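You operate a simulated robot arm through the tools that you are given. There is no shell and no other tool. Be economical: measure what you need, move in short steps, check, and stop when the job is done.

You run a simulated two-armed robot. Do the job below in one go: nothing can be reset, and whatever is moved stays where it is left.

TASK
Set the big hood to 120 C and watch till it shows READY.
Fine: hood switch and all three zones on; hood dial on the mark.

It is judged by the outcome, as a careful person would: the job done as asked, and still so three seconds after it is handed in. It fails if anything else is knocked over, pushed out of place, dropped, spilled or broken.

THE ROBOT
Two 7-joint arms with two-finger parallel grippers on one trunk that stands fixed in place. Base frame: the origin is at the foot of the trunk, x ahead of it, y to its left, z up. Readings come in mm, degrees, newtons and seconds.
The left shoulder is at [50, 187, 1160], the right one opposite. With the tool pointing down near the work surface each hand reaches from about 100 to 660 mm from the base axis, measured 20 degrees to its own side. Payload 3.43 kg a hand.
The TCP of each hand is the grasp point between the finger pads, 30 mm short of the fingertips. In the tool frame z runs along the fingers and y along their closing line. The gripper opens to 94 mm. The fingers are 28 mm wide and 10 mm thick; the gripper's body (50 by 96 mm) begins 55 mm behind the TCP.
Orientation is told as [roll, pitch, yaw] about the base's x, y, z axes, in that order, counted from this pose: with the fingers straight down and closing along the base's y, the tool's x points along the base's -x, its y along +y and its z along -z.

THE INTERFACE
- The arms move only by the tool nudge_tool. It takes "left_motion", "right_motion" or both (then of equal length, played together; a hand with none holds still); each is a list that holds one entry, the list of rows, each a list of 7 numbers: the finger opening in mm, from 0 to 94, then the shift along the base's x, y, z in mm, then the turn, a rotation vector about the base's x, y, z in degrees. In form: [[[claw, tx, ty, tz, rx, ry, rz], ...]]. A call has 1 to 12 rows; each row shifts and turns the commanded pose from where the row before left it. Each row takes 0.2 s and may step no farther than 50 mm and 8.6 degrees from the row before; otherwise, or with a gripper value out of range, the whole call is refused. Where a pose cannot be reached the arm comes as near as it can. A force on the tool above 90 N (or 10 N above the force at the start of the call, whichever is more), or a blocked arm, ends the call early, and 0.2 s more pass. Each finger travels about 153 mm/s and halts on what it meets, pressing with about 36 N; the grip force reading is that of the motor and also rises with nothing between the fingers. The clock runs only during rows and for 0.2 s after the last one: add rows that do not move to give the fingers time. It gives the time, the measured TCP pose, the force on the tool (base axes), the opening and the grip force at its end, in the units of the frame above (readings bear some noise), with the torque about the TCP (base axes, N m) and any sound that the robot's microphone picked up, and new pictures: "show" is both (left out), scene, wrist or none (wrist: the cameras of the hands that moved).
- Cameras (640 x 400 px; columns grow to the right, rows downward): "scene" is now at [133.8, 54.3, 1358.8]; the picture's right is [0.59, -0.81, 0.00], its down [-0.16, -0.12, -0.98] and it looks along [0.79, 0.58, -0.20] (base axes); focal length 218 px, centre (320, 200). "left" rides on the left gripper at [76, -14, -102] in its tool frame; the picture's right is [0.18, 0.98, 0.00], its down [-0.75, 0.14, -0.64] and it looks along [-0.63, 0.12, 0.77] (tool axes); focal length 243 px, centre (320, 200). "right" rides on the right gripper at [76, 14, -102] in its tool frame; the picture's right is [-0.18, 0.98, 0.00], its down [-0.75, -0.14, -0.64] and it looks along [-0.63, -0.12, 0.77] (tool axes); focal length 243 px, centre (320, 200). There is no depth. A picture from a camera that has moved, and an enlarged one, comes with that camera's place and axes in the base frame and with its lens.
- lift_body(by): slides the trunk up (or, below 0, down) by that many mm; the arms and the scene camera ride with it, the base frame stays. It gives what a move gives, with no picture.
- pan_tilt(pan, tilt): turns the head with the scene camera to pan (to the left, within 80 degrees either way) and tilt (down, from -29 to 69), counted from straight ahead of the robot. It gives what a move gives, and a new picture of the scene camera.
- inspect(camera, box): a new picture of the part [left, top, right, bottom] of that camera's present view, enlarged. It takes no simulated time.
- close_job(): hands the job in; it is judged then, once.

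Go step by step. Nothing tells you positions but the pictures and the camera data: compare them with the known pose of the tool, close in by small moves and look again before you grip or let go. The budget is 120 turns and 200 pictures, counting those below and the enlarged ones. Unless the task says otherwise, let go and move clear before handing in, and close with one line.

The tools are called as a command line: name --argument value ..., lists and objects as JSON in quotes. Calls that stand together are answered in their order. nudge_tool: Moves the arms, as the interface text tells. Its arguments: {"type":"object","properties":{"left_motion":{"type":"array"},"right_motion":{"type":"array"},"show":{"type":"string","enum":["both","scene","wrist","none"]}},"required":[]} The other tools are called the same way: lift_body (by) slides the trunk up or down; pan_tilt (pan, tilt) turns the head that bears the scene camera; inspect (camera, box) takes an enlarged picture of a part of a camera's view; close_job () hands the job in.

At the start:

```text
time: 0.0
left_tcp_pos: [205.2, 273.1, 1301.4]
left_ee_rot: [-0.1, 0.0, -0.1]
left_ft_force: [0.4, -0.1, 0.2]
left_moment: [0.03, 0.01, 0.01]
left_grip_width: 94.1
left_grip_force: 0.0
right_tcp_pos: [278.1, 17.2, 1260.8]
right_ee_rot: [0.0, 0.1, -0.1]
right_ft_force: [-0.5, -0.1, 0.3]
right_moment: [0.01, -0.01, 0.03]
right_grip_width: 93.9
right_grip_force: 0.1
trunk travel left (down, up): [-375.0, 57.0]
head pan, tilt: [36.1, 11.4]
```

scene: 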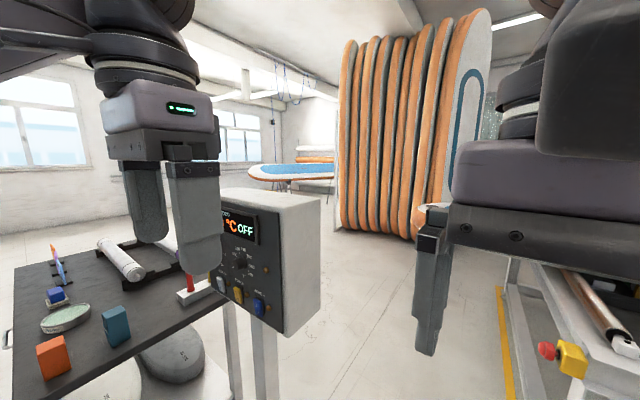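
right: 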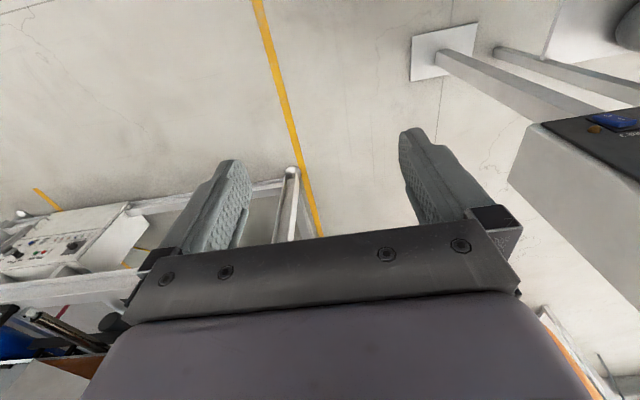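
left: 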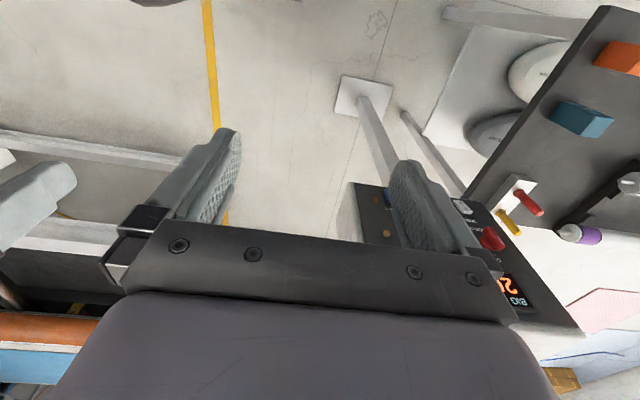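

I see a control box ahead-left with an orange display and "OFF", partly hidden by the left hand, plus another panel to the right. I'll look closer and turn the head about before moving.

inspect --camera "scene" --box '[170, 180, 330, 340]'

inspect --camera "left" --box '[340, 160, 600, 340]'

pan_tilt --pan -20 --tilt 20

```text
2.50 times, centred on (250, 260) of scene
camera zoom: at [133.8, 54.3, 1358.8], right [0.59, -0.81, 0.0], down [-0.16, -0.12, -0.98], along [0.79, 0.58, -0.2], focal length 545 px, centre (495, 50)
```

zoom: 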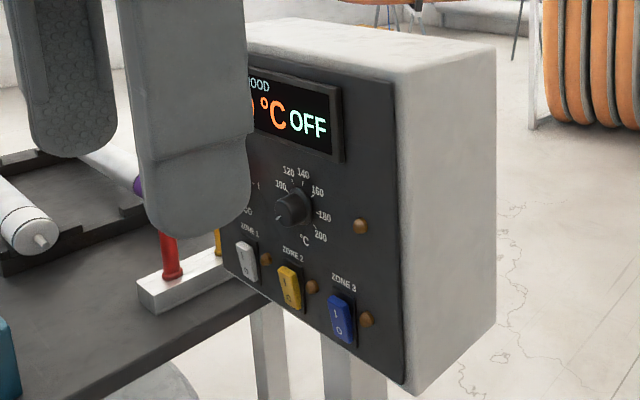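

```text
2.22 times, centred on (470, 250) of left
camera zoom: at [129.5, 259.1, 1403.5], right [-0.18, 0.98, 0.0], down [0.75, 0.14, 0.64], along [0.63, 0.12, -0.77], focal length 539 px, centre (-13, 89)
```

zoom: 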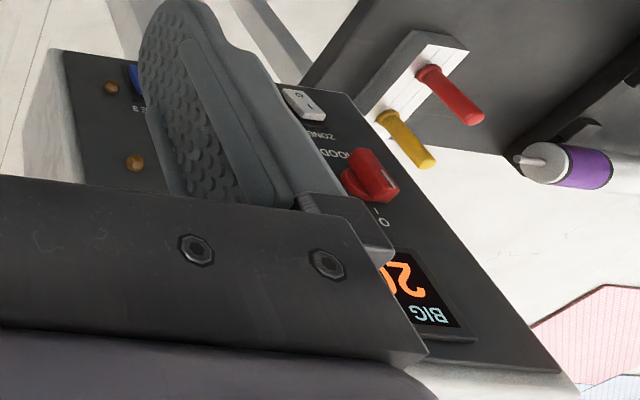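

```text
time: 1.2
left_tcp_pos: [205.2, 271.8, 1301.3]
left_ee_rot: [0.0, 0.0, 0.0]
left_ft_force: [-0.3, 0.8, -0.4]
left_moment: [-0.01, 0.01, 0.03]
left_grip_width: 94.2
left_grip_force: 0.1
right_tcp_pos: [278.4, 17.2, 1262.1]
right_ee_rot: [0.2, -0.1, 0.0]
right_ft_force: [0.8, -1.2, 0.1]
right_moment: [0.13, 0.1, 0.08]
right_grip_width: 94.1
right_grip_force: 0.0
trunk travel left (down, up): [-375.0, 57.0]
head pan, tilt: [-20.0, 20.0]
camera scene: at [146.2, -32.1, 1344.8], right [-0.34, -0.94, 0.0], down [-0.32, 0.12, -0.94], along [0.88, -0.32, -0.34], focal length 218 px, centre (320, 200)
```

scene: 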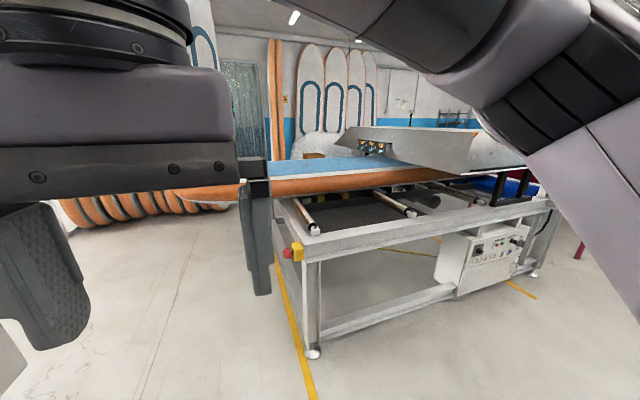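

The left box is the BIG HOOD panel (reading 20 °C OFF): red hood switch, a dial, three zone rockers. I'll turn the head back and raise the left hand to clear the view.

nudge_tool --left_motion '[[[94, 0, 0, 45, 0, 0, 0], [94, 0, 0, 45, 0, 0, 0], [94, 0, 0, 45, 0, 0, 0], [94, 0, 0, 30, 0, 0, 0]]]' --show "none"

pan_tilt --pan 45 --tilt 22

```text
time: 2.2
left_tcp_pos: [222.7, 262.8, 1363.8]
left_ee_rot: [-0.1, -0.1, 0.0]
left_ft_force: [0.5, 0.1, -0.1]
left_moment: [0.0, -0.01, 0.01]
left_grip_width: 94.0
left_grip_force: 0.0
left hand out of reach, approached as far as the arm can: row 2, 3, 4
right_tcp_pos: [278.6, 18.1, 1260.9]
right_ee_rot: [0.0, 0.0, 0.0]
right_ft_force: [1.6, -0.6, -0.6]
right_moment: [0.05, 0.22, 0.0]
right_grip_width: 93.9
right_grip_force: 0.0
trunk travel left (down, up): [-375.0, 57.0]
head pan, tilt: [-20.0, 20.0]
```

```text
time: 3.6
left_tcp_pos: [224.1, 262.3, 1362.7]
left_ee_rot: [-0.2, -0.1, 0.0]
left_ft_force: [0.1, 0.1, 0.5]
left_moment: [0.02, 0.0, 0.01]
left_grip_width: 93.9
left_grip_force: 0.1
right_tcp_pos: [277.3, 17.9, 1261.9]
right_ee_rot: [0.0, 0.1, 0.0]
right_ft_force: [-0.1, 0.2, 0.6]
right_moment: [0.0, -0.01, 0.0]
right_grip_width: 94.1
right_grip_force: 0.0
trunk travel left (down, up): [-375.0, 57.0]
head pan, tilt: [45.0, 22.0]
camera scene: at [124.3, 65.0, 1341.5], right [0.71, -0.71, 0.0], down [-0.27, -0.26, -0.93], along [0.66, 0.66, -0.37], focal length 218 px, centre (320, 200)
```

scene: 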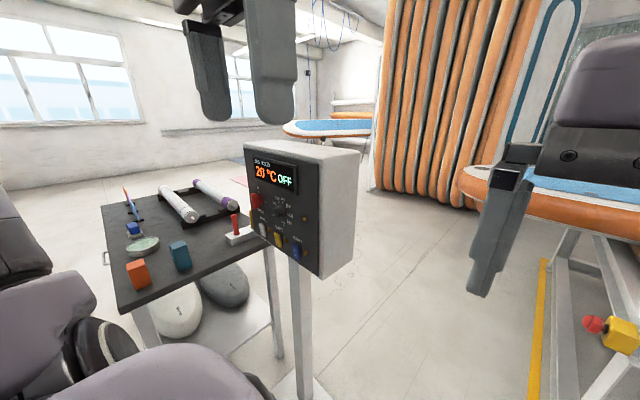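

The panel is clear now. I'll enlarge it to read the details and measure.

inspect --camera "scene" --box '[230, 130, 358, 290]'

inspect --camera "left" --box '[0, 0, 640, 400]'

```text
2.50 times, centred on (294, 210) of scene
camera zoom: at [124.3, 65.0, 1341.5], right [0.71, -0.71, 0.0], down [-0.27, -0.26, -0.93], along [0.66, 0.66, -0.37], focal length 545 px, centre (385, 175)
```

zoom: 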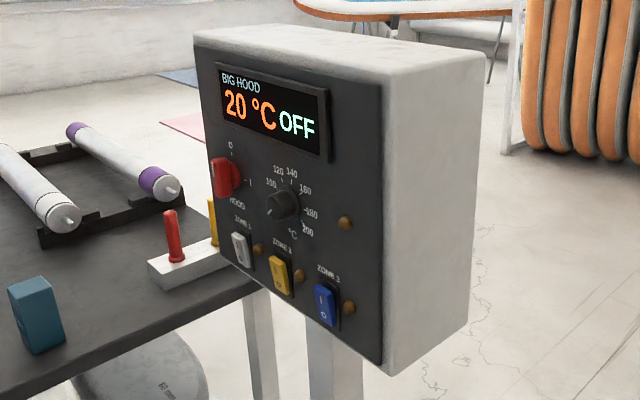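

```text
1.00 times, centred on (320, 200) of left (not enlarged: the box is as wide or as high as the picture)
camera zoom: at [146.0, 248.6, 1465.0], right [-0.18, 0.98, 0.0], down [0.75, 0.14, 0.64], along [0.63, 0.12, -0.77], focal length 243 px, centre (320, 200)
```

zoom: 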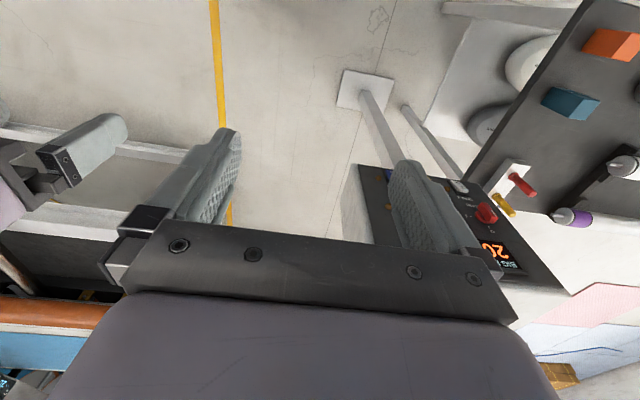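

The panel face is vertical, facing the robot, at about x=435: red switch ≈(430,660,1081), dial ≈(425,525,1092), rockers at z≈990 with y≈638/548/463. I'll bring the left hand down in front of it, fingers turned horizontal.

nudge_tool --left_motion '[[[94, 0, 15, -25, 0, -8.2, 0], [94, 0, 15, -25, 0, -8.2, 0], [94, 0, 15, -25, 0, -8.2, 0], [94, 0, 15, -25, 0, -8.2, 0], [94, 0, 15, -25, 0, -8.2, 0], [94, 0, 15, -25, 0, -8.2, 0], [94, 0, 15, -25, 0, -8.2, 0], [94, 0, 15, -25, 0, -8.2, 0], [94, 0, 20, -25, 0, -8.2, 0], [94, 0, 20, -25, 0, -8.2, 0], [94, 0, 20, 0, 0, -8, 0], [94, 0, 20, 0, 0, 0, 0]]]'

inspect --camera "scene" --box '[240, 150, 320, 270]'

```text
time: 6.2
left_tcp_pos: [222.3, 456.9, 1206.4]
left_ee_rot: [-0.2, -77.9, 0.1]
left_ft_force: [-0.1, -0.3, -0.4]
left_moment: [0.01, 0.01, 0.02]
left_grip_width: 93.9
left_grip_force: 0.1
left hand out of reach, approached as far as the arm can: row 6, 7, 8, 9, 10, 11, 12
right_tcp_pos: [279.2, 17.3, 1261.1]
right_ee_rot: [0.1, 0.0, 0.0]
right_ft_force: [0.1, 0.4, 0.1]
right_moment: [0.0, 0.01, -0.01]
right_grip_width: 93.7
right_grip_force: 0.0
trunk travel left (down, up): [-375.0, 57.0]
head pan, tilt: [45.0, 22.0]
camera scene: at [124.2, 65.0, 1341.5], right [0.71, -0.71, 0.0], down [-0.26, -0.26, -0.93], along [0.66, 0.66, -0.37], focal length 218 px, centre (320, 200)
camera left: at [105.5, 442.9, 1153.8], right [-0.04, 0.98, -0.18], down [-0.47, 0.14, 0.87], along [0.88, 0.12, 0.46], focal length 243 px, centre (320, 200)
```

scene: 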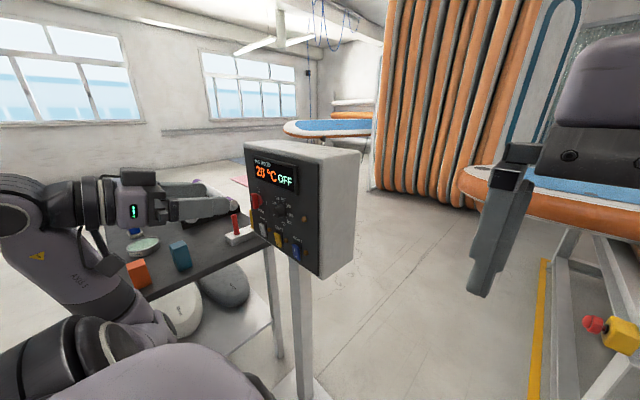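
left: 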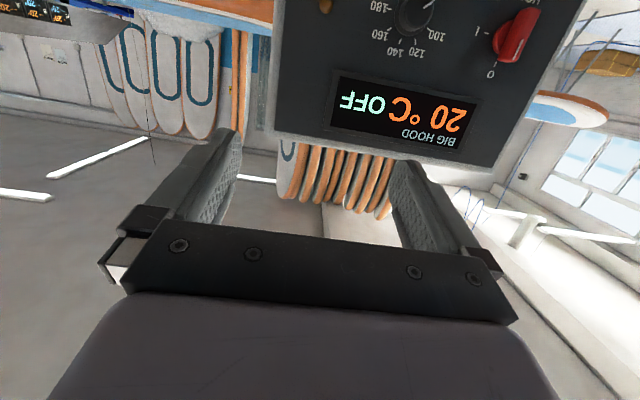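

```text
3.33 times, centred on (280, 210) of scene
camera zoom: at [124.2, 65.0, 1341.5], right [0.71, -0.71, 0.0], down [-0.26, -0.26, -0.93], along [0.66, 0.66, -0.37], focal length 726 px, centre (453, 167)
```

zoom: 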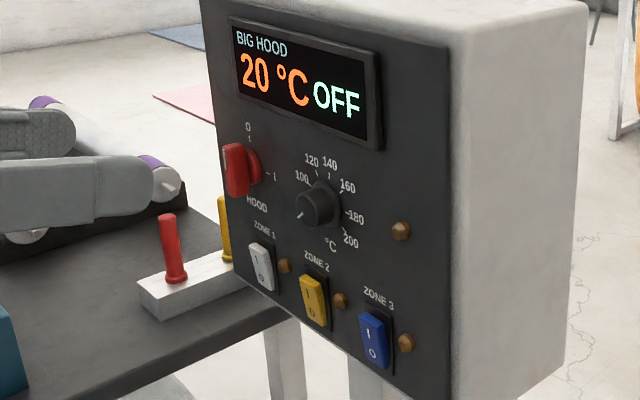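

Clear front view: red switch bar points up to 0, dial pointer is lower-left, rockers are at 0. I'll move in front of the red switch, keeping about 70 mm from it.

nudge_tool --left_motion '[[[70, 20, 40, -20, 0, 0, 0], [60, 20, 40, -20, 0, 0, 0], [60, 20, 40, -20, 0, 0, 0], [60, 20, 40, -20, 0, 0, 0], [60, 20, 40, -20, 0, 0, 0], [60, 0, 0, -20, 0, 0, 0]]]'

inspect --camera "scene" --box '[220, 150, 300, 270]'

```text
time: 7.6
left_tcp_pos: [220.5, 455.4, 1207.0]
left_ee_rot: [-0.1, -77.8, 0.0]
left_ft_force: [-0.2, -1.0, 0.4]
left_moment: [-0.01, 0.0, -0.02]
left_grip_width: 59.9
left_grip_force: 0.0
left hand out of reach, approached as far as the arm can: row 1, 2, 3, 4, 5, 6
right_tcp_pos: [278.9, 17.0, 1262.2]
right_ee_rot: [0.0, 0.0, 0.0]
right_ft_force: [0.7, 0.2, 0.1]
right_moment: [0.0, 0.0, 0.03]
right_grip_width: 94.0
right_grip_force: 0.1
trunk travel left (down, up): [-375.0, 57.0]
head pan, tilt: [45.0, 22.0]
camera scene: at [124.2, 65.0, 1341.5], right [0.71, -0.71, 0.0], down [-0.26, -0.26, -0.93], along [0.66, 0.66, -0.37], focal length 218 px, centre (320, 200)
camera left: at [105.5, 442.8, 1154.0], right [-0.04, 0.98, -0.18], down [-0.47, 0.14, 0.87], along [0.88, 0.12, 0.45], focal length 243 px, centre (320, 200)
```

scene: 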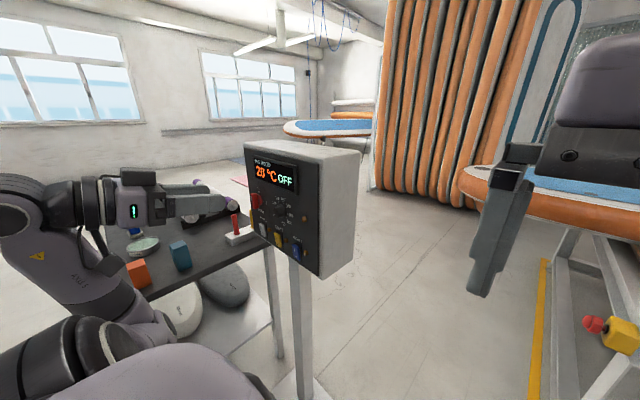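
left: 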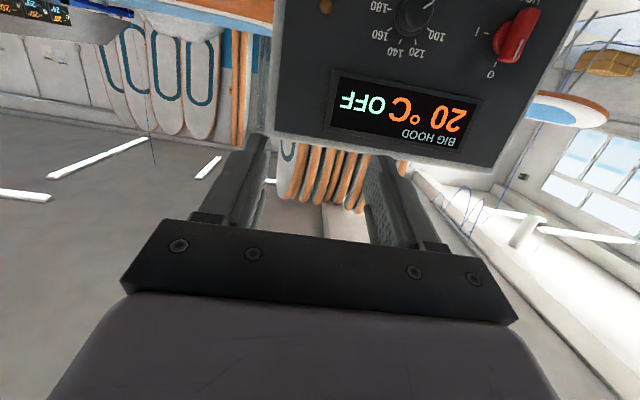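

```text
3.33 times, centred on (260, 210) of scene
camera zoom: at [124.2, 65.0, 1341.5], right [0.71, -0.71, 0.0], down [-0.26, -0.26, -0.93], along [0.66, 0.66, -0.37], focal length 726 px, centre (520, 167)
```

zoom: 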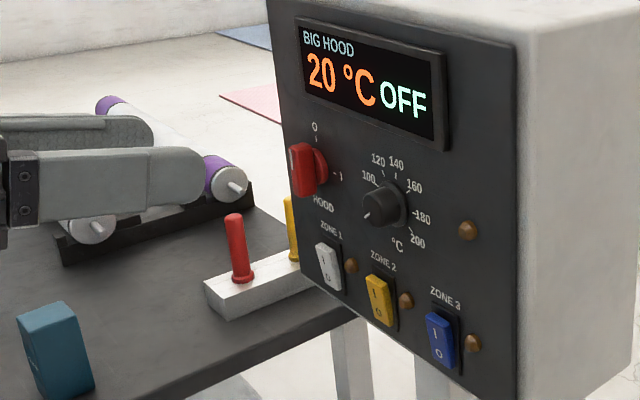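

The arm didn't move: probably a joint limit at this pose. I'll try forward alone, without the sideways shift.

nudge_tool --left_motion '[[[60, 30, 0, 0, 0, 0, 0], [60, 30, 0, 0, 0, 0, 0], [60, 0, 0, -30, 0, 0, 0]]]' --show "scene"

```text
time: 8.4
left_tcp_pos: [285.5, 453.3, 1191.3]
left_ee_rot: [0.1, -77.8, -0.2]
left_ft_force: [-0.7, 0.3, 0.5]
left_moment: [0.01, 0.02, 0.0]
left_grip_width: 60.2
left_grip_force: 0.1
left hand out of reach, approached as far as the arm can: row 3
right_tcp_pos: [278.9, 18.6, 1261.2]
right_ee_rot: [0.0, 0.0, 0.1]
right_ft_force: [0.5, -0.2, 0.5]
right_moment: [0.0, 0.03, 0.02]
right_grip_width: 93.9
right_grip_force: 0.0
trunk travel left (down, up): [-375.0, 57.0]
head pan, tilt: [45.0, 22.0]
camera scene: at [124.7, 65.1, 1341.5], right [0.71, -0.71, 0.0], down [-0.27, -0.26, -0.93], along [0.66, 0.66, -0.37], focal length 218 px, centre (320, 200)
```

scene: 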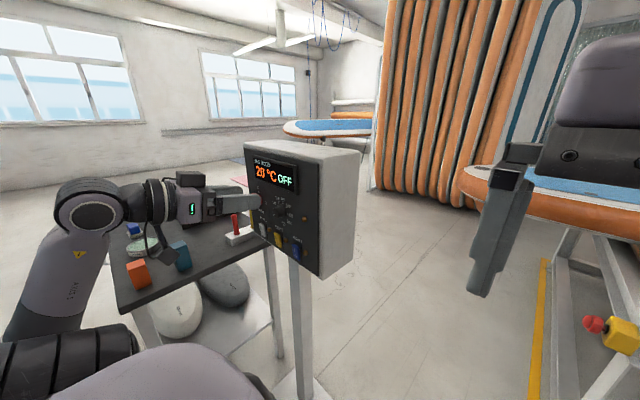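

Moving down is the limited direction, so I'll lower the trunk instead, checking the right hand has nothing below it (it hangs over free floor).

lift_body --by -110

nudge_tool --left_motion '[[[60, 0, 20, 0, 0, 0, 0], [60, 0, 30, 0, 0, -3, 0], [60, 0, 30, 0, 0, -3, 0], [60, 0, 30, 0, 0, -3, 0], [60, 0, 30, 0, 0, -3, 0]]]'

```text
time: 9.8
left_tcp_pos: [285.4, 453.0, 1081.4]
left_ee_rot: [0.0, -77.8, -0.1]
left_ft_force: [0.4, -0.3, -0.6]
left_moment: [-0.02, 0.0, 0.03]
left_grip_width: 60.1
left_grip_force: 0.1
right_tcp_pos: [278.5, 17.7, 1152.8]
right_ee_rot: [0.1, 0.0, -0.1]
right_ft_force: [-0.4, 0.1, 0.1]
right_moment: [-0.02, -0.04, 0.01]
right_grip_width: 94.4
right_grip_force: 0.0
trunk travel left (down, up): [-265.0, 167.0]
head pan, tilt: [45.0, 22.0]
```

```text
time: 11.0
left_tcp_pos: [314.3, 482.3, 1109.8]
left_ee_rot: [-0.1, -85.9, 0.2]
left_ft_force: [0.0, -0.4, 0.5]
left_moment: [-0.03, 0.02, 0.04]
left_grip_width: 59.7
left_grip_force: 0.1
left hand out of reach, approached as far as the arm can: row 1, 2, 3, 4, 5
right_tcp_pos: [278.5, 17.7, 1151.8]
right_ee_rot: [0.0, 0.1, 0.0]
right_ft_force: [-0.5, 0.2, -0.6]
right_moment: [0.0, 0.01, 0.0]
right_grip_width: 94.2
right_grip_force: 0.1
trunk travel left (down, up): [-265.0, 167.0]
head pan, tilt: [45.0, 22.0]
camera scene: at [124.1, 64.9, 1231.6], right [0.71, -0.71, 0.0], down [-0.26, -0.26, -0.93], along [0.66, 0.66, -0.37], focal length 218 px, centre (320, 200)
camera left: at [207.7, 468.4, 1040.9], right [-0.01, 0.98, -0.18], down [-0.59, 0.14, 0.8], along [0.81, 0.12, 0.57], focal length 243 px, centre (320, 200)
```

scene: 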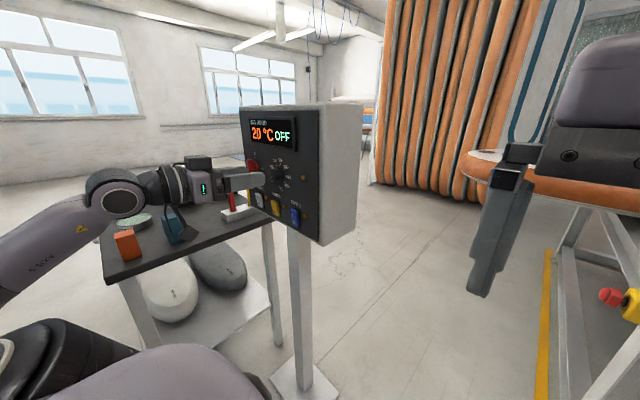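
left: 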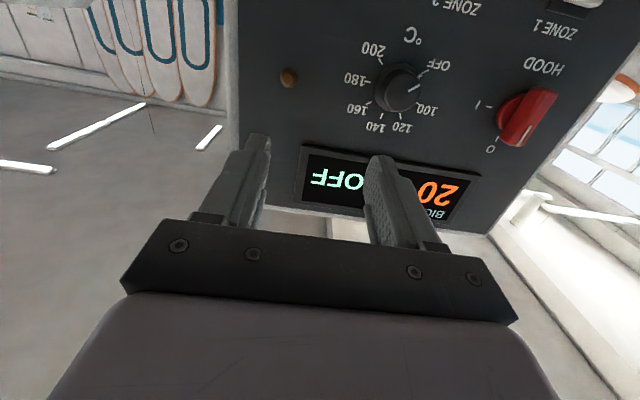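

The hand drifted forward and up, showing the arm prefers to be higher relative to the shoulder. I'll lower the trunk more and try the sideways move again.

lift_body --by -80

nudge_tool --left_motion '[[[60, 0, 20, 0, 0, 0, 0], [60, 0, 20, 0, 0, 0, 0], [60, 0, 20, 0, 0, 0, 0]]]'

```text
time: 12.2
left_tcp_pos: [316.5, 482.3, 1029.1]
left_ee_rot: [-0.2, -85.8, 0.4]
left_ft_force: [0.5, 0.7, -0.1]
left_moment: [0.0, -0.02, -0.01]
left_grip_width: 59.9
left_grip_force: 0.1
right_tcp_pos: [278.0, 16.8, 1070.6]
right_ee_rot: [0.1, 0.0, 0.0]
right_ft_force: [-0.1, -0.2, 0.3]
right_moment: [-0.01, -0.03, 0.02]
right_grip_width: 93.8
right_grip_force: 0.1
trunk travel left (down, up): [-185.0, 247.0]
head pan, tilt: [45.0, 22.0]
```

```text
time: 13.0
left_tcp_pos: [316.0, 482.8, 1028.8]
left_ee_rot: [-0.4, -85.8, 0.3]
left_ft_force: [-0.2, -0.2, -0.4]
left_moment: [0.02, 0.02, 0.0]
left_grip_width: 59.9
left_grip_force: 0.0
left hand out of reach, approached as far as the arm can: row 1, 2, 3
right_tcp_pos: [278.8, 17.7, 1071.4]
right_ee_rot: [0.1, 0.1, -0.1]
right_ft_force: [-0.1, 0.3, 0.6]
right_moment: [0.01, -0.03, -0.03]
right_grip_width: 94.2
right_grip_force: 0.0
trunk travel left (down, up): [-185.0, 247.0]
head pan, tilt: [45.0, 22.0]
camera scene: at [124.2, 65.0, 1151.5], right [0.71, -0.71, 0.0], down [-0.26, -0.26, -0.93], along [0.66, 0.66, -0.37], focal length 218 px, centre (320, 200)
camera left: at [207.7, 468.4, 960.6], right [-0.01, 0.98, -0.18], down [-0.59, 0.14, 0.8], along [0.81, 0.12, 0.57], focal length 243 px, centre (320, 200)
```

scene: 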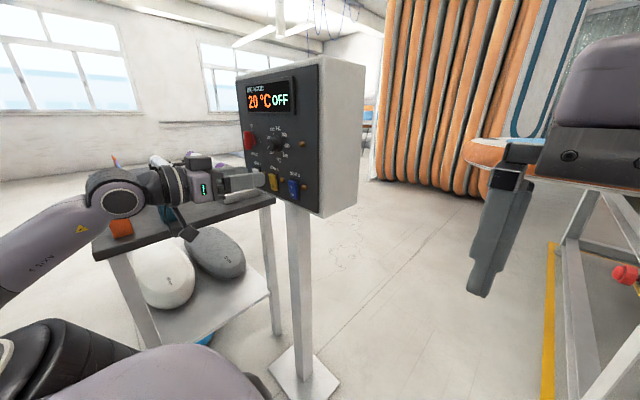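
left: 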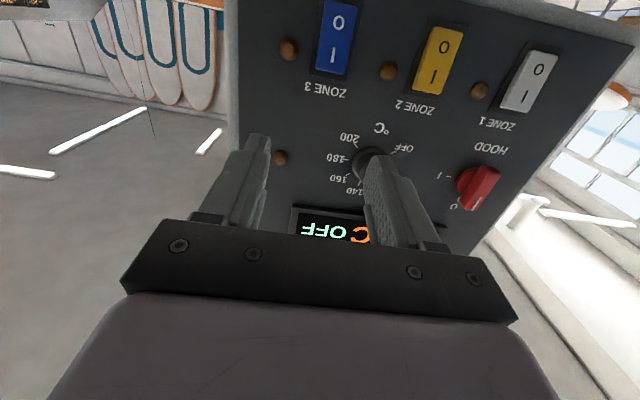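

I'll probe which directions are free: up and forward, then sideways.

nudge_tool --left_motion '[[[60, 0, 0, 25, 0, 0, 0], [60, 0, 0, 25, 0, 0, 0]]]' --show "none"

nudge_tool --left_motion '[[[60, 0, 20, 0, 0, 0, 0], [60, 0, 20, 0, 0, 0, 0]]]' --show "none"

nudge_tool --left_motion '[[[60, 0, 0, 0, 0, 0, 8], [60, 0, 20, 0, 0, 0, 8], [60, 0, 20, 0, 0, 0, 8]]]' --show "scene"

```text
time: 13.6
left_tcp_pos: [315.1, 482.4, 1078.8]
left_ee_rot: [-0.2, -85.7, 0.3]
left_ft_force: [0.2, -0.4, -0.6]
left_moment: [0.0, 0.03, -0.03]
left_grip_width: 60.0
left_grip_force: 0.0
right_tcp_pos: [277.9, 17.5, 1071.8]
right_ee_rot: [0.2, 0.1, -0.1]
right_ft_force: [0.8, -0.2, 0.9]
right_moment: [-0.04, 0.01, 0.0]
right_grip_width: 94.0
right_grip_force: 0.1
trunk travel left (down, up): [-185.0, 247.0]
head pan, tilt: [45.0, 22.0]
```

```text
time: 14.2
left_tcp_pos: [313.9, 502.1, 1078.8]
left_ee_rot: [-1.5, -85.7, 1.7]
left_ft_force: [0.5, 0.5, -0.2]
left_moment: [0.02, 0.01, 0.02]
left_grip_width: 59.9
left_grip_force: 0.1
left hand out of reach, approached as far as the arm can: row 2
right_tcp_pos: [278.5, 18.0, 1070.9]
right_ee_rot: [0.0, 0.1, -0.1]
right_ft_force: [0.4, 0.3, -0.7]
right_moment: [0.03, -0.01, -0.01]
right_grip_width: 94.1
right_grip_force: 0.1
trunk travel left (down, up): [-185.0, 247.0]
head pan, tilt: [45.0, 22.0]
```

```text
time: 15.0
left_tcp_pos: [316.4, 541.6, 1078.3]
left_ee_rot: [-1.0, -85.9, 25.4]
left_ft_force: [0.5, -0.3, 0.3]
left_moment: [0.01, 0.02, 0.02]
left_grip_width: 60.0
left_grip_force: 0.1
right_tcp_pos: [278.9, 18.3, 1071.4]
right_ee_rot: [0.1, 0.1, 0.0]
right_ft_force: [0.2, -0.6, 0.1]
right_moment: [-0.01, 0.02, 0.01]
right_grip_width: 93.9
right_grip_force: 0.1
trunk travel left (down, up): [-185.0, 247.0]
head pan, tilt: [45.0, 22.0]
camera scene: at [124.2, 65.1, 1151.5], right [0.71, -0.71, 0.0], down [-0.26, -0.27, -0.93], along [0.66, 0.66, -0.37], focal length 218 px, centre (320, 200)
```

scene: 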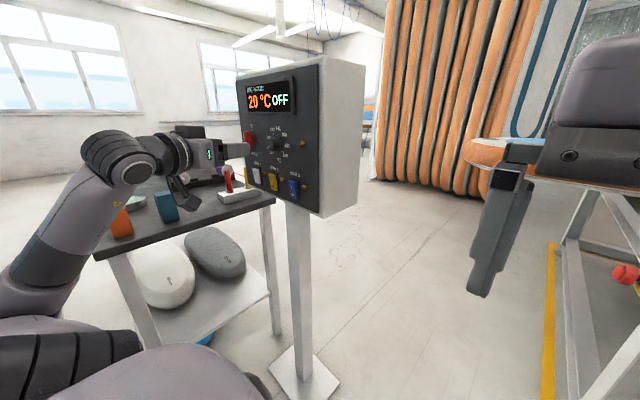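

Yawing the hand a bit frees the reach. I'll continue to the red switch with that yaw and look.

nudge_tool --left_motion '[[[60, 0, 20, 0, 0, 0, 0], [60, 0, 20, 0, 0, 0, 0], [60, 0, 20, 0, 0, 0, 0], [60, 0, 20, 0, 0, 0, 0]]]'

inspect --camera "scene" --box '[210, 60, 370, 220]'

```text
time: 16.0
left_tcp_pos: [314.4, 621.9, 1079.5]
left_ee_rot: [-0.4, -85.8, 24.4]
left_ft_force: [0.4, -0.4, 0.8]
left_moment: [-0.03, 0.01, 0.01]
left_grip_width: 60.0
left_grip_force: 0.2
right_tcp_pos: [277.7, 18.4, 1071.5]
right_ee_rot: [0.1, 0.0, 0.1]
right_ft_force: [-0.3, 0.2, -0.1]
right_moment: [-0.01, 0.01, -0.02]
right_grip_width: 94.2
right_grip_force: 0.1
trunk travel left (down, up): [-185.0, 247.0]
head pan, tilt: [45.0, 22.0]
camera scene: at [124.2, 65.1, 1151.5], right [0.71, -0.71, 0.0], down [-0.26, -0.26, -0.93], along [0.66, 0.66, -0.37], focal length 218 px, centre (320, 200)
camera left: at [222.2, 564.8, 1010.7], right [-0.41, 0.89, -0.18], down [-0.59, -0.11, 0.8], along [0.69, 0.44, 0.57], focal length 243 px, centre (320, 200)
```

scene: 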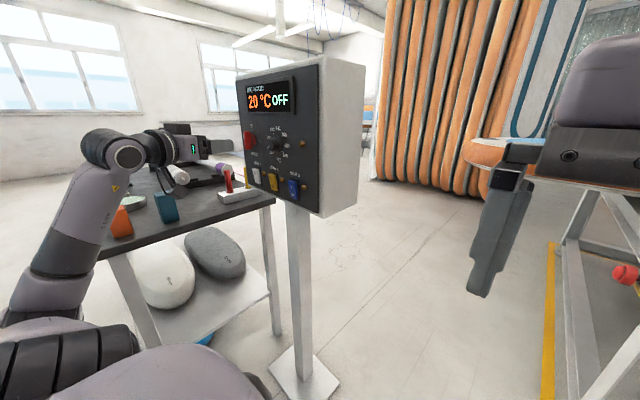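
left: 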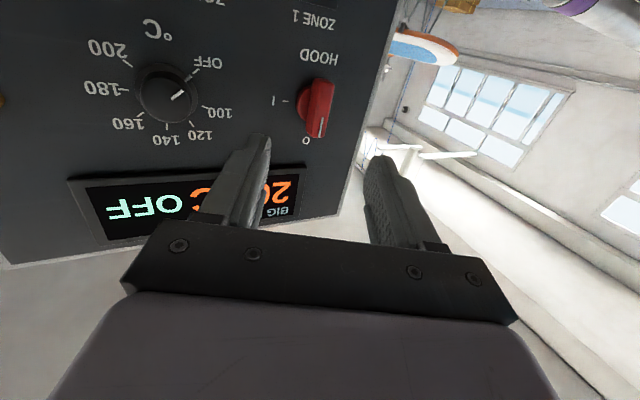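

```text
2.50 times, centred on (290, 140) of scene
camera zoom: at [124.2, 65.1, 1151.5], right [0.71, -0.71, 0.0], down [-0.26, -0.26, -0.93], along [0.66, 0.66, -0.37], focal length 545 px, centre (395, 350)
```

zoom: 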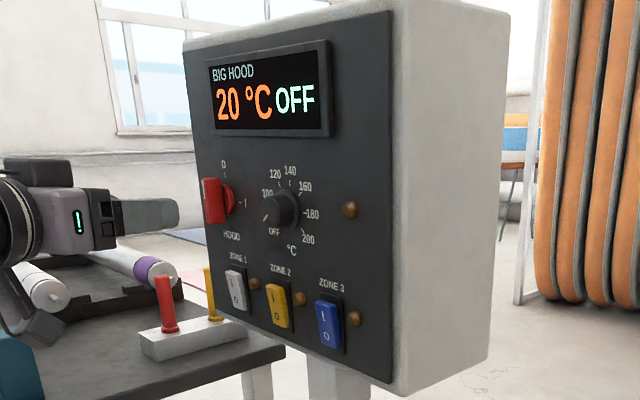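

Left camera and scene now place the red switch near (438,674,1077) and the dial near (450,551,1076), panel face ≈ x 463. I'll go closer to the switch while taking the yaw out.

nudge_tool --left_motion '[[[60, 15, 13, 0, 0, 0, 0], [60, 15, 13, 0, 0, 0, -8], [60, 15, 13, 0, 0, 0, -8], [60, 10, 13, 0, 0, -4, -8]]]'

inspect --camera "scene" --box '[210, 90, 310, 190]'

```text
refused: row 4 steps farther than a row can; nothing moved
```

```text
4.00 times, centred on (260, 140) of scene
camera zoom: at [124.2, 65.1, 1151.5], right [0.71, -0.71, 0.0], down [-0.26, -0.26, -0.93], along [0.66, 0.66, -0.37], focal length 872 px, centre (560, 440)
```

zoom: 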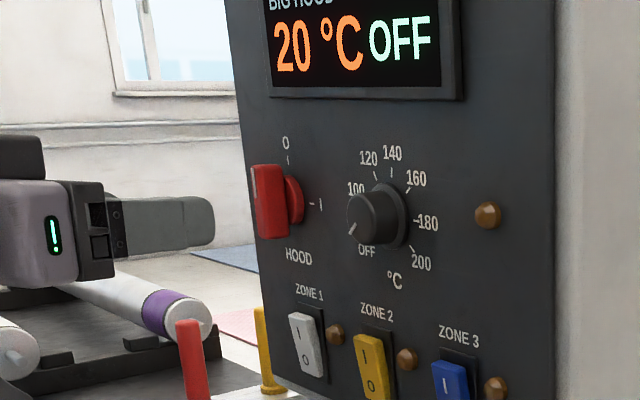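

The step was too large in turn; I'll split it.

nudge_tool --left_motion '[[[60, 15, 13, 0, 0, 0, 0], [60, 15, 13, 0, 0, 0, -8], [60, 15, 13, 0, 0, 0, -8], [60, 10, 13, 0, 0, 0, -8], [60, 0, 0, 0, 0, -4, 0]]]'

inspect --camera "scene" --box '[210, 90, 310, 190]'

```text
time: 17.2
left_tcp_pos: [338.1, 641.1, 1079.7]
left_ee_rot: [-75.0, -88.5, 95.0]
left_ft_force: [-0.3, 0.5, -0.4]
left_moment: [0.0, 0.04, 0.02]
left_grip_width: 59.9
left_grip_force: 0.0
left hand out of reach, approached as far as the arm can: row 2, 3, 4
right_tcp_pos: [278.0, 18.4, 1071.3]
right_ee_rot: [0.0, 0.0, 0.0]
right_ft_force: [0.2, 0.1, 0.0]
right_moment: [0.0, 0.05, -0.01]
right_grip_width: 94.5
right_grip_force: 0.1
trunk travel left (down, up): [-185.0, 247.0]
head pan, tilt: [45.0, 22.0]
camera scene: at [124.2, 65.1, 1151.5], right [0.71, -0.71, 0.0], down [-0.26, -0.26, -0.93], along [0.66, 0.66, -0.37], focal length 218 px, centre (320, 200)
camera left: at [246.4, 591.3, 1004.4], right [-0.34, 0.92, -0.21], down [-0.65, -0.07, 0.75], along [0.68, 0.39, 0.62], focal length 243 px, centre (320, 200)
```

scene: 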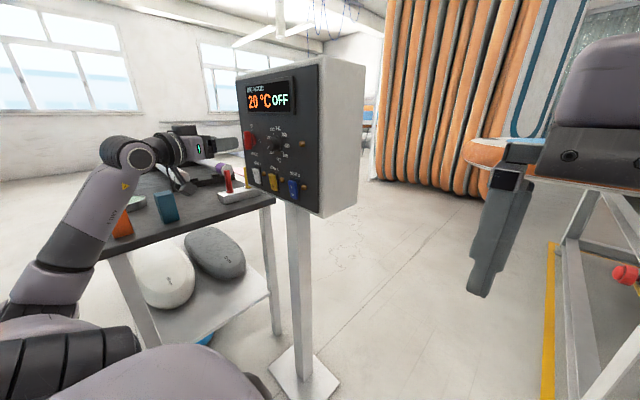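
left: 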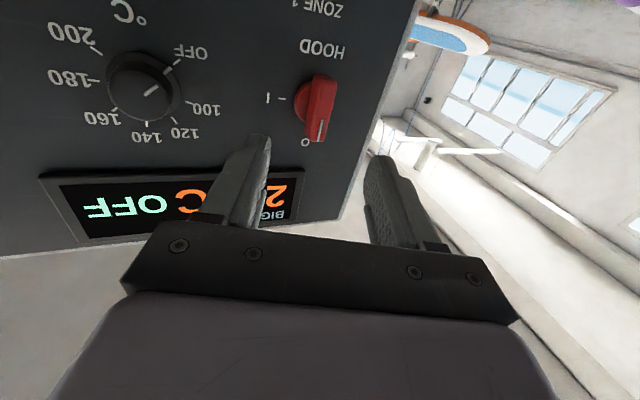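

```text
4.00 times, centred on (260, 140) of scene
camera zoom: at [124.2, 65.1, 1151.5], right [0.71, -0.71, 0.0], down [-0.26, -0.26, -0.93], along [0.66, 0.66, -0.37], focal length 872 px, centre (560, 440)
```

zoom: 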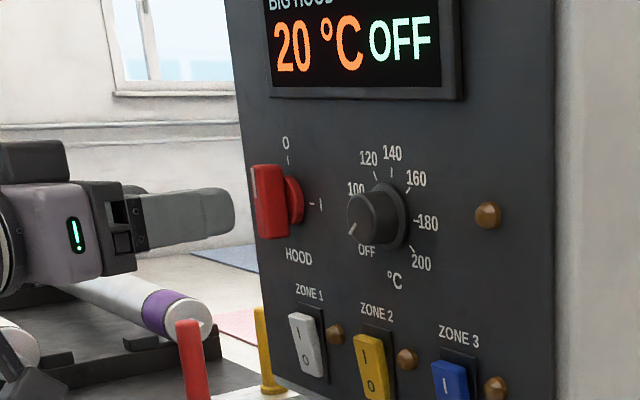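

The hand points level at about 20° yaw, lined up roughly with the switch. I'll advance to about 30 mm short of the grip position and check.

nudge_tool --left_motion '[[[60, 16, 4, 0, 0, 0, 0], [60, 16, 5, -1, 0, 0, 0], [60, 15, 5, -1, 0, 0, 0]]]'

inspect --camera "scene" --box '[210, 90, 310, 190]'

```text
time: 18.0
left_tcp_pos: [384.0, 654.3, 1077.0]
left_ee_rot: [-74.1, -88.4, 94.1]
left_ft_force: [-0.3, -0.3, 0.3]
left_moment: [-0.04, 0.03, 0.02]
left_grip_width: 60.0
left_grip_force: 0.0
right_tcp_pos: [277.7, 18.8, 1070.8]
right_ee_rot: [0.1, 0.0, 0.0]
right_ft_force: [0.5, -0.7, 1.1]
right_moment: [-0.03, 0.0, 0.0]
right_grip_width: 94.2
right_grip_force: 0.1
trunk travel left (down, up): [-185.0, 247.0]
head pan, tilt: [45.0, 22.0]
camera scene: at [124.2, 65.0, 1151.5], right [0.71, -0.71, 0.0], down [-0.26, -0.26, -0.93], along [0.66, 0.66, -0.37], focal length 218 px, centre (320, 200)
camera left: at [293.0, 604.9, 1002.4], right [-0.34, 0.92, -0.21], down [-0.65, -0.07, 0.75], along [0.68, 0.39, 0.62], focal length 243 px, centre (320, 200)
```

scene: 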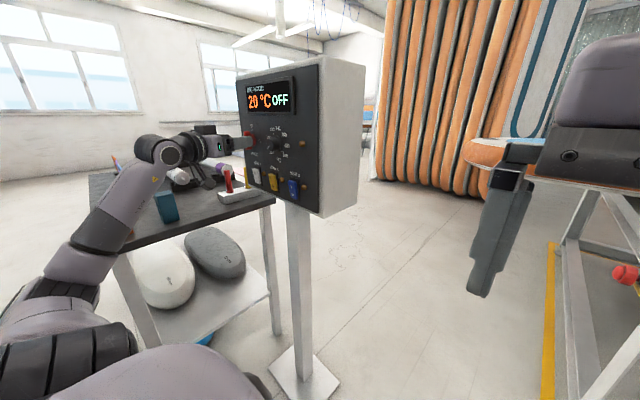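
left: 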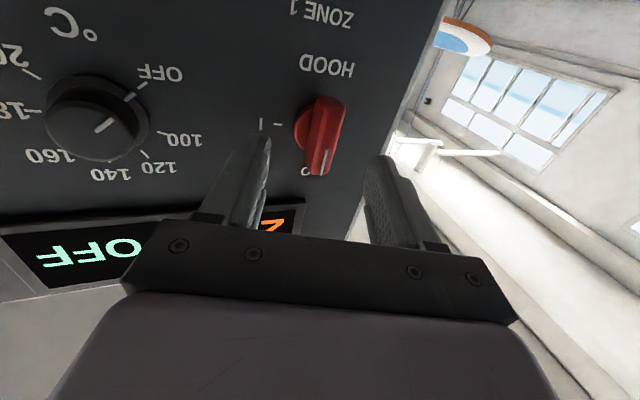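

```text
4.00 times, centred on (260, 140) of scene
camera zoom: at [124.2, 65.0, 1151.5], right [0.71, -0.71, 0.0], down [-0.26, -0.26, -0.93], along [0.66, 0.66, -0.37], focal length 872 px, centre (560, 440)
```

zoom: 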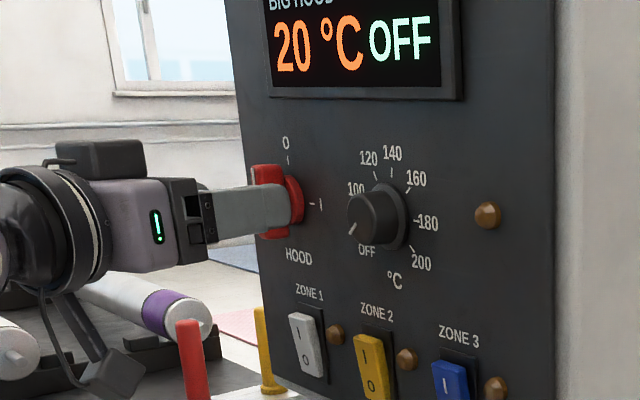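

The switch is centred between the fingers. I'll advance about 26 mm along the finger axis and look before closing.

nudge_tool --left_motion '[[[60, 12, 5, 0, 0, 0, 0], [60, 12, 5, 0, 0, 0, 0]]]' --show "wrist"

inspect --camera "scene" --box '[230, 110, 290, 170]'

inspect --camera "left" --box '[220, 80, 420, 240]'

```text
time: 18.6
left_tcp_pos: [408.9, 663.4, 1078.1]
left_ee_rot: [-74.8, -88.4, 94.8]
left_ft_force: [0.2, 0.3, 0.0]
left_moment: [-0.01, 0.0, 0.01]
left_grip_width: 60.2
left_grip_force: 0.0
right_tcp_pos: [278.9, 18.6, 1073.0]
right_ee_rot: [0.1, -0.1, 0.1]
right_ft_force: [-0.6, -0.5, -0.3]
right_moment: [-0.01, 0.01, -0.02]
right_grip_width: 94.1
right_grip_force: 0.1
trunk travel left (down, up): [-185.0, 247.0]
head pan, tilt: [45.0, 22.0]
camera left: at [317.5, 614.8, 1002.3], right [-0.34, 0.92, -0.21], down [-0.65, -0.07, 0.75], along [0.68, 0.39, 0.62], focal length 243 px, centre (320, 200)
```

left: 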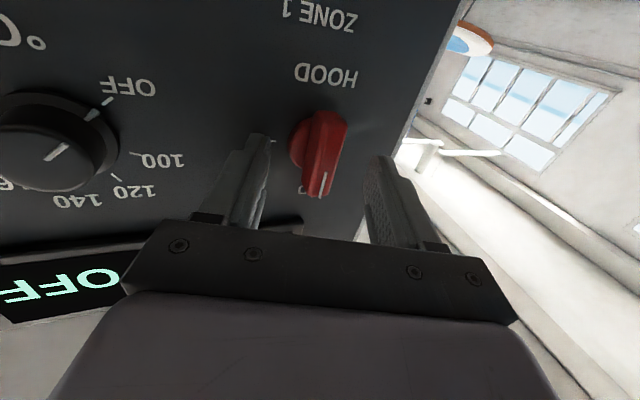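

```text
6.67 times, centred on (260, 140) of scene
camera zoom: at [124.2, 65.0, 1151.5], right [0.71, -0.71, 0.0], down [-0.26, -0.26, -0.93], along [0.66, 0.66, -0.37], focal length 1453 px, centre (720, 600)
```

zoom: 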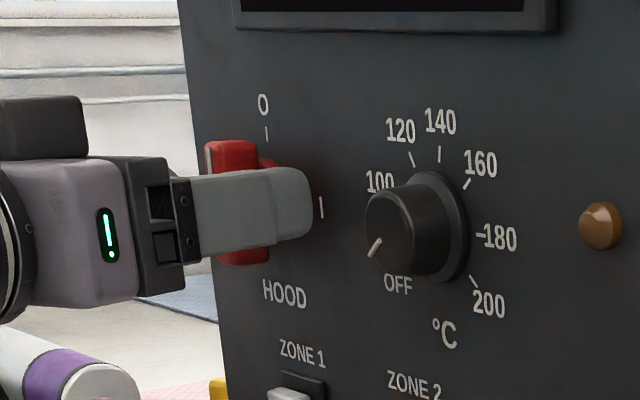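

```text
2.50 times, centred on (320, 160) of left
camera zoom: at [317.5, 614.8, 1002.3], right [-0.34, 0.92, -0.21], down [-0.65, -0.07, 0.75], along [0.68, 0.39, 0.62], focal length 606 px, centre (320, 300)
```

zoom: 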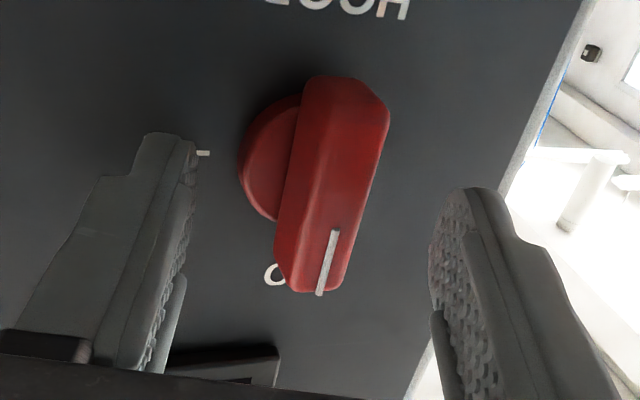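

The bar sits between the fingers, a few mm toward the left finger. I'll centre by 5 mm, then close gently and look.

nudge_tool --left_motion '[[[60, 2.5, 5.5, 0, 0, 0, 0], [36, 0, 0, 0, 0, 0, 0], [36, 0, 0, 0, 0, 0, 0]]]' --show "none"

inspect --camera "left" --box '[220, 80, 420, 240]'

inspect --camera "scene" --box '[230, 110, 290, 170]'

```text
time: 19.4
left_tcp_pos: [411.2, 668.0, 1076.8]
left_ee_rot: [-68.7, -88.5, 88.5]
left_ft_force: [-1.5, -12.5, -5.8]
left_moment: [0.04, 0.27, -0.48]
left_grip_width: 42.1
left_grip_force: 5.4
right_tcp_pos: [278.2, 17.3, 1070.4]
right_ee_rot: [0.0, 0.0, 0.0]
right_ft_force: [0.7, 0.4, -0.6]
right_moment: [-0.01, -0.01, -0.01]
right_grip_width: 93.8
right_grip_force: 0.1
trunk travel left (down, up): [-185.0, 247.0]
head pan, tilt: [45.0, 22.0]
```

```text
2.50 times, centred on (320, 160) of left
camera zoom: at [320.2, 618.8, 1002.1], right [-0.33, 0.92, -0.21], down [-0.65, -0.07, 0.76], along [0.68, 0.39, 0.62], focal length 606 px, centre (320, 300)
```

zoom: 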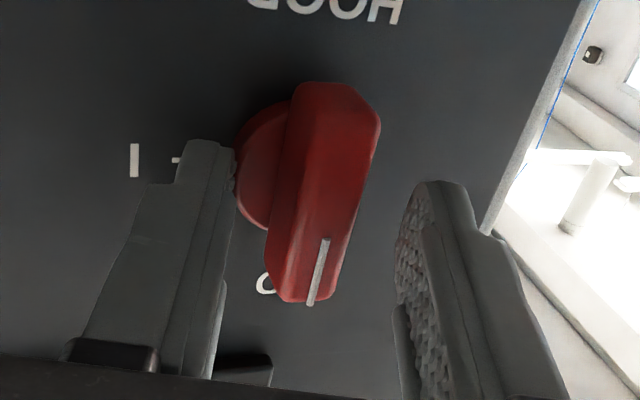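

```text
6.67 times, centred on (260, 140) of scene
camera zoom: at [124.4, 64.1, 1151.5], right [0.71, -0.71, 0.0], down [-0.27, -0.26, -0.93], along [0.66, 0.66, -0.37], focal length 1453 px, centre (720, 600)
```

zoom: 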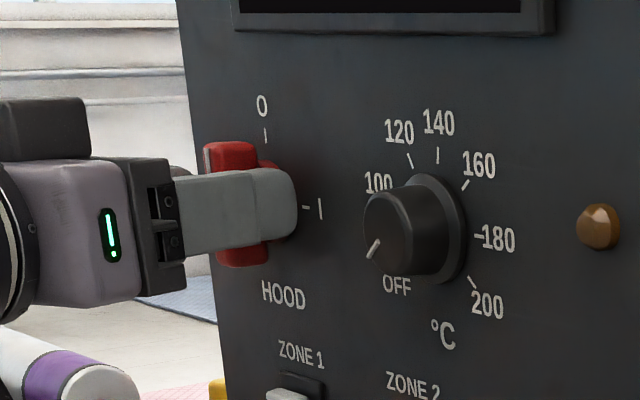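

The right fingertip met the round base of the switch because of the yaw. I'll open, back off 12 mm, and try to reduce the yaw now that the hand is further forward.

nudge_tool --left_motion '[[[60, 0, 0, 0, 0, 0, 0], [60, -12, 2, 0, 0, 0, 0], [60, 0, 0, 0, 0, 0, -7], [60, 0, 0, 0, 0, 0, -7]]]' --show "wrist"

```text
time: 20.4
left_tcp_pos: [395.1, 674.4, 1074.2]
left_ee_rot: [-71.2, -88.4, 90.4]
left_ft_force: [0.2, -0.2, -0.4]
left_moment: [-0.01, -0.05, 0.01]
left_grip_width: 60.0
left_grip_force: 0.0
left hand out of reach, approached as far as the arm can: row 3, 4
right_tcp_pos: [277.8, 18.2, 1071.1]
right_ee_rot: [0.1, 0.0, 0.0]
right_ft_force: [-0.5, -0.2, 0.3]
right_moment: [0.02, -0.02, -0.01]
right_grip_width: 93.9
right_grip_force: 0.1
trunk travel left (down, up): [-185.0, 247.0]
head pan, tilt: [45.0, 22.0]
camera left: at [302.7, 627.0, 998.7], right [-0.32, 0.92, -0.21], down [-0.65, -0.06, 0.76], along [0.69, 0.38, 0.62], focal length 243 px, centre (320, 200)
```

left: 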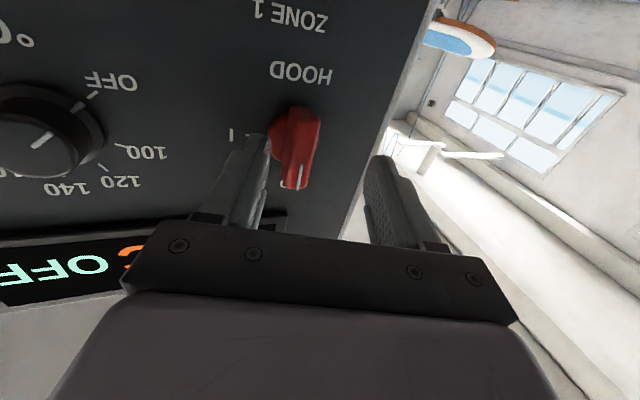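

The yaw stays limited near 19°. Before gripping, I'll back off and test whether the wrist can roll 90° clockwise (about +x) freely.

nudge_tool --left_motion '[[[60, -25, -8, 0, 0, 0, 0], [60, 0, 0, 0, 8.5, 0, 0], [60, 0, 0, 0, 8.5, 0, 0], [60, 0, 0, 0, 8.5, 0, 0], [60, 0, 0, 0, 8.5, 0, 0], [60, 0, 0, 0, 8.5, 0, 0], [60, 0, 0, 0, 8.5, 0, 0], [60, 0, 0, 0, 8.5, 0, 0], [60, 0, 0, 0, 8.5, 0, 0], [60, 0, 0, 0, 8.5, 0, 0], [60, 0, 0, 0, 8.5, 0, 0], [60, 0, 0, 0, 5, 0, 0]]]'

```text
time: 23.0
left_tcp_pos: [398.9, 630.2, 1060.5]
left_ee_rot: [109.7, -27.8, -90.5]
left_ft_force: [0.1, 0.2, 0.1]
left_moment: [-0.05, 0.02, -0.01]
left_grip_width: 60.1
left_grip_force: 0.0
left hand out of reach, approached as far as the arm can: row 3, 4, 5, 6, 9, 10, 11, 12
right_tcp_pos: [278.6, 18.1, 1071.1]
right_ee_rot: [0.1, 0.1, 0.0]
right_ft_force: [-0.2, -0.5, -0.6]
right_moment: [-0.02, 0.01, -0.05]
right_grip_width: 93.9
right_grip_force: 0.0
trunk travel left (down, up): [-185.0, 247.0]
head pan, tilt: [45.0, 22.0]
camera scene: at [124.2, 65.0, 1151.5], right [0.71, -0.71, 0.0], down [-0.26, -0.26, -0.93], along [0.66, 0.66, -0.37], focal length 218 px, centre (320, 200)
camera left: at [306.4, 678.0, 982.0], right [-0.33, 0.6, 0.73], down [-0.66, -0.7, 0.28], along [0.68, -0.39, 0.62], focal length 243 px, centre (320, 200)
```

scene: 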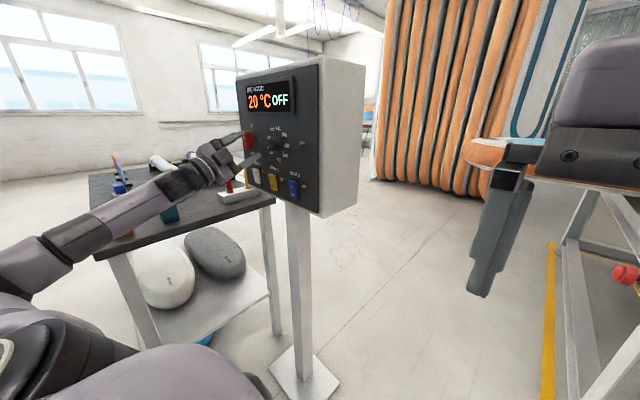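
left: 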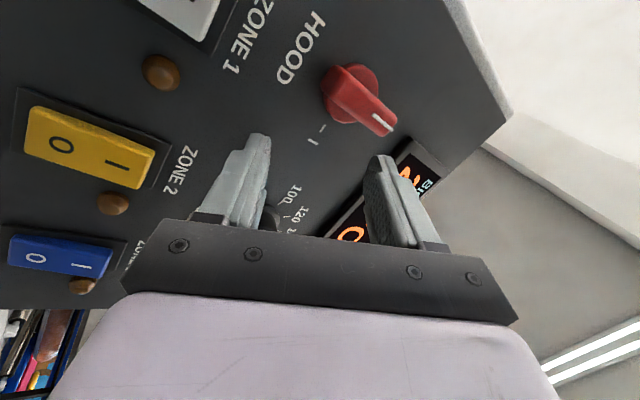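

Rolling changed the arm's configuration, and it now reaches better (hand about 62° rolled, nearly straight at the panel). I'll back off slightly and try to square the fingers to the panel in this configuration.

nudge_tool --left_motion '[[[60, -20, 0, 0, 0, 0, 0], [60, 0, 0, 5, 0, 5.8, -3], [60, 0, 0, 5, 0, 5.8, -3], [60, 0, 0, 5, 0, 5.8, -3], [60, 0, 0, 0, 8, 0, 0], [60, 0, 0, 0, 8, 0, 0], [60, 0, 0, 0, 8, 0, 0]]]'

```text
time: 24.6
left_tcp_pos: [383.5, 628.8, 1055.3]
left_ee_rot: [110.2, -28.0, -90.7]
left_ft_force: [-0.1, -0.2, 0.6]
left_moment: [0.01, -0.03, -0.01]
left_grip_width: 59.9
left_grip_force: 0.1
left hand out of reach, approached as far as the arm can: row 1, 2, 3, 4, 5, 6, 7
right_tcp_pos: [278.8, 16.7, 1072.6]
right_ee_rot: [0.1, 0.0, 0.0]
right_ft_force: [0.5, -0.9, 0.1]
right_moment: [0.01, 0.01, -0.02]
right_grip_width: 94.0
right_grip_force: 0.1
trunk travel left (down, up): [-185.0, 247.0]
head pan, tilt: [45.0, 22.0]
camera scene: at [124.2, 65.0, 1151.5], right [0.71, -0.71, 0.0], down [-0.26, -0.26, -0.93], along [0.66, 0.66, -0.37], focal length 218 px, centre (320, 200)
camera left: at [291.1, 676.0, 975.8], right [-0.33, 0.6, 0.73], down [-0.66, -0.7, 0.28], along [0.67, -0.39, 0.63], focal length 243 px, centre (320, 200)
```

scene: 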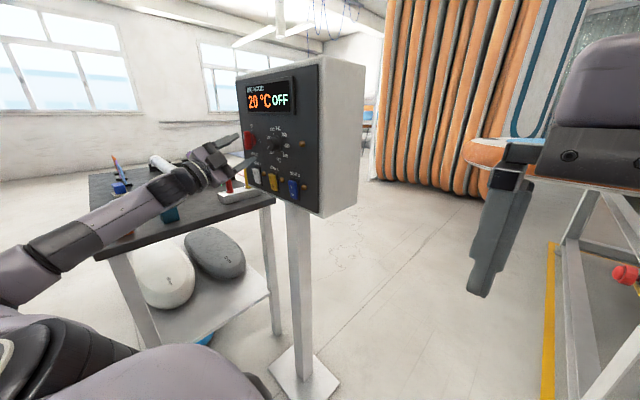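
left: 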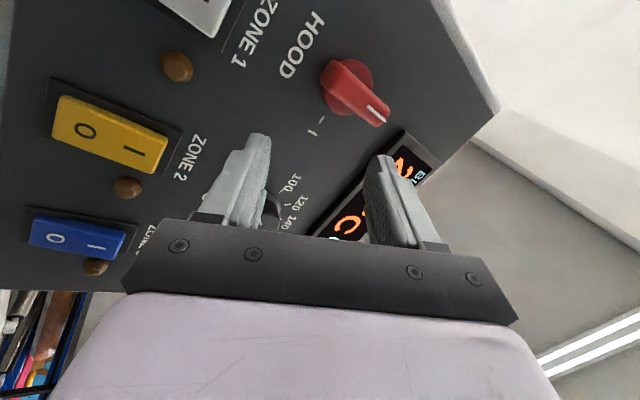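

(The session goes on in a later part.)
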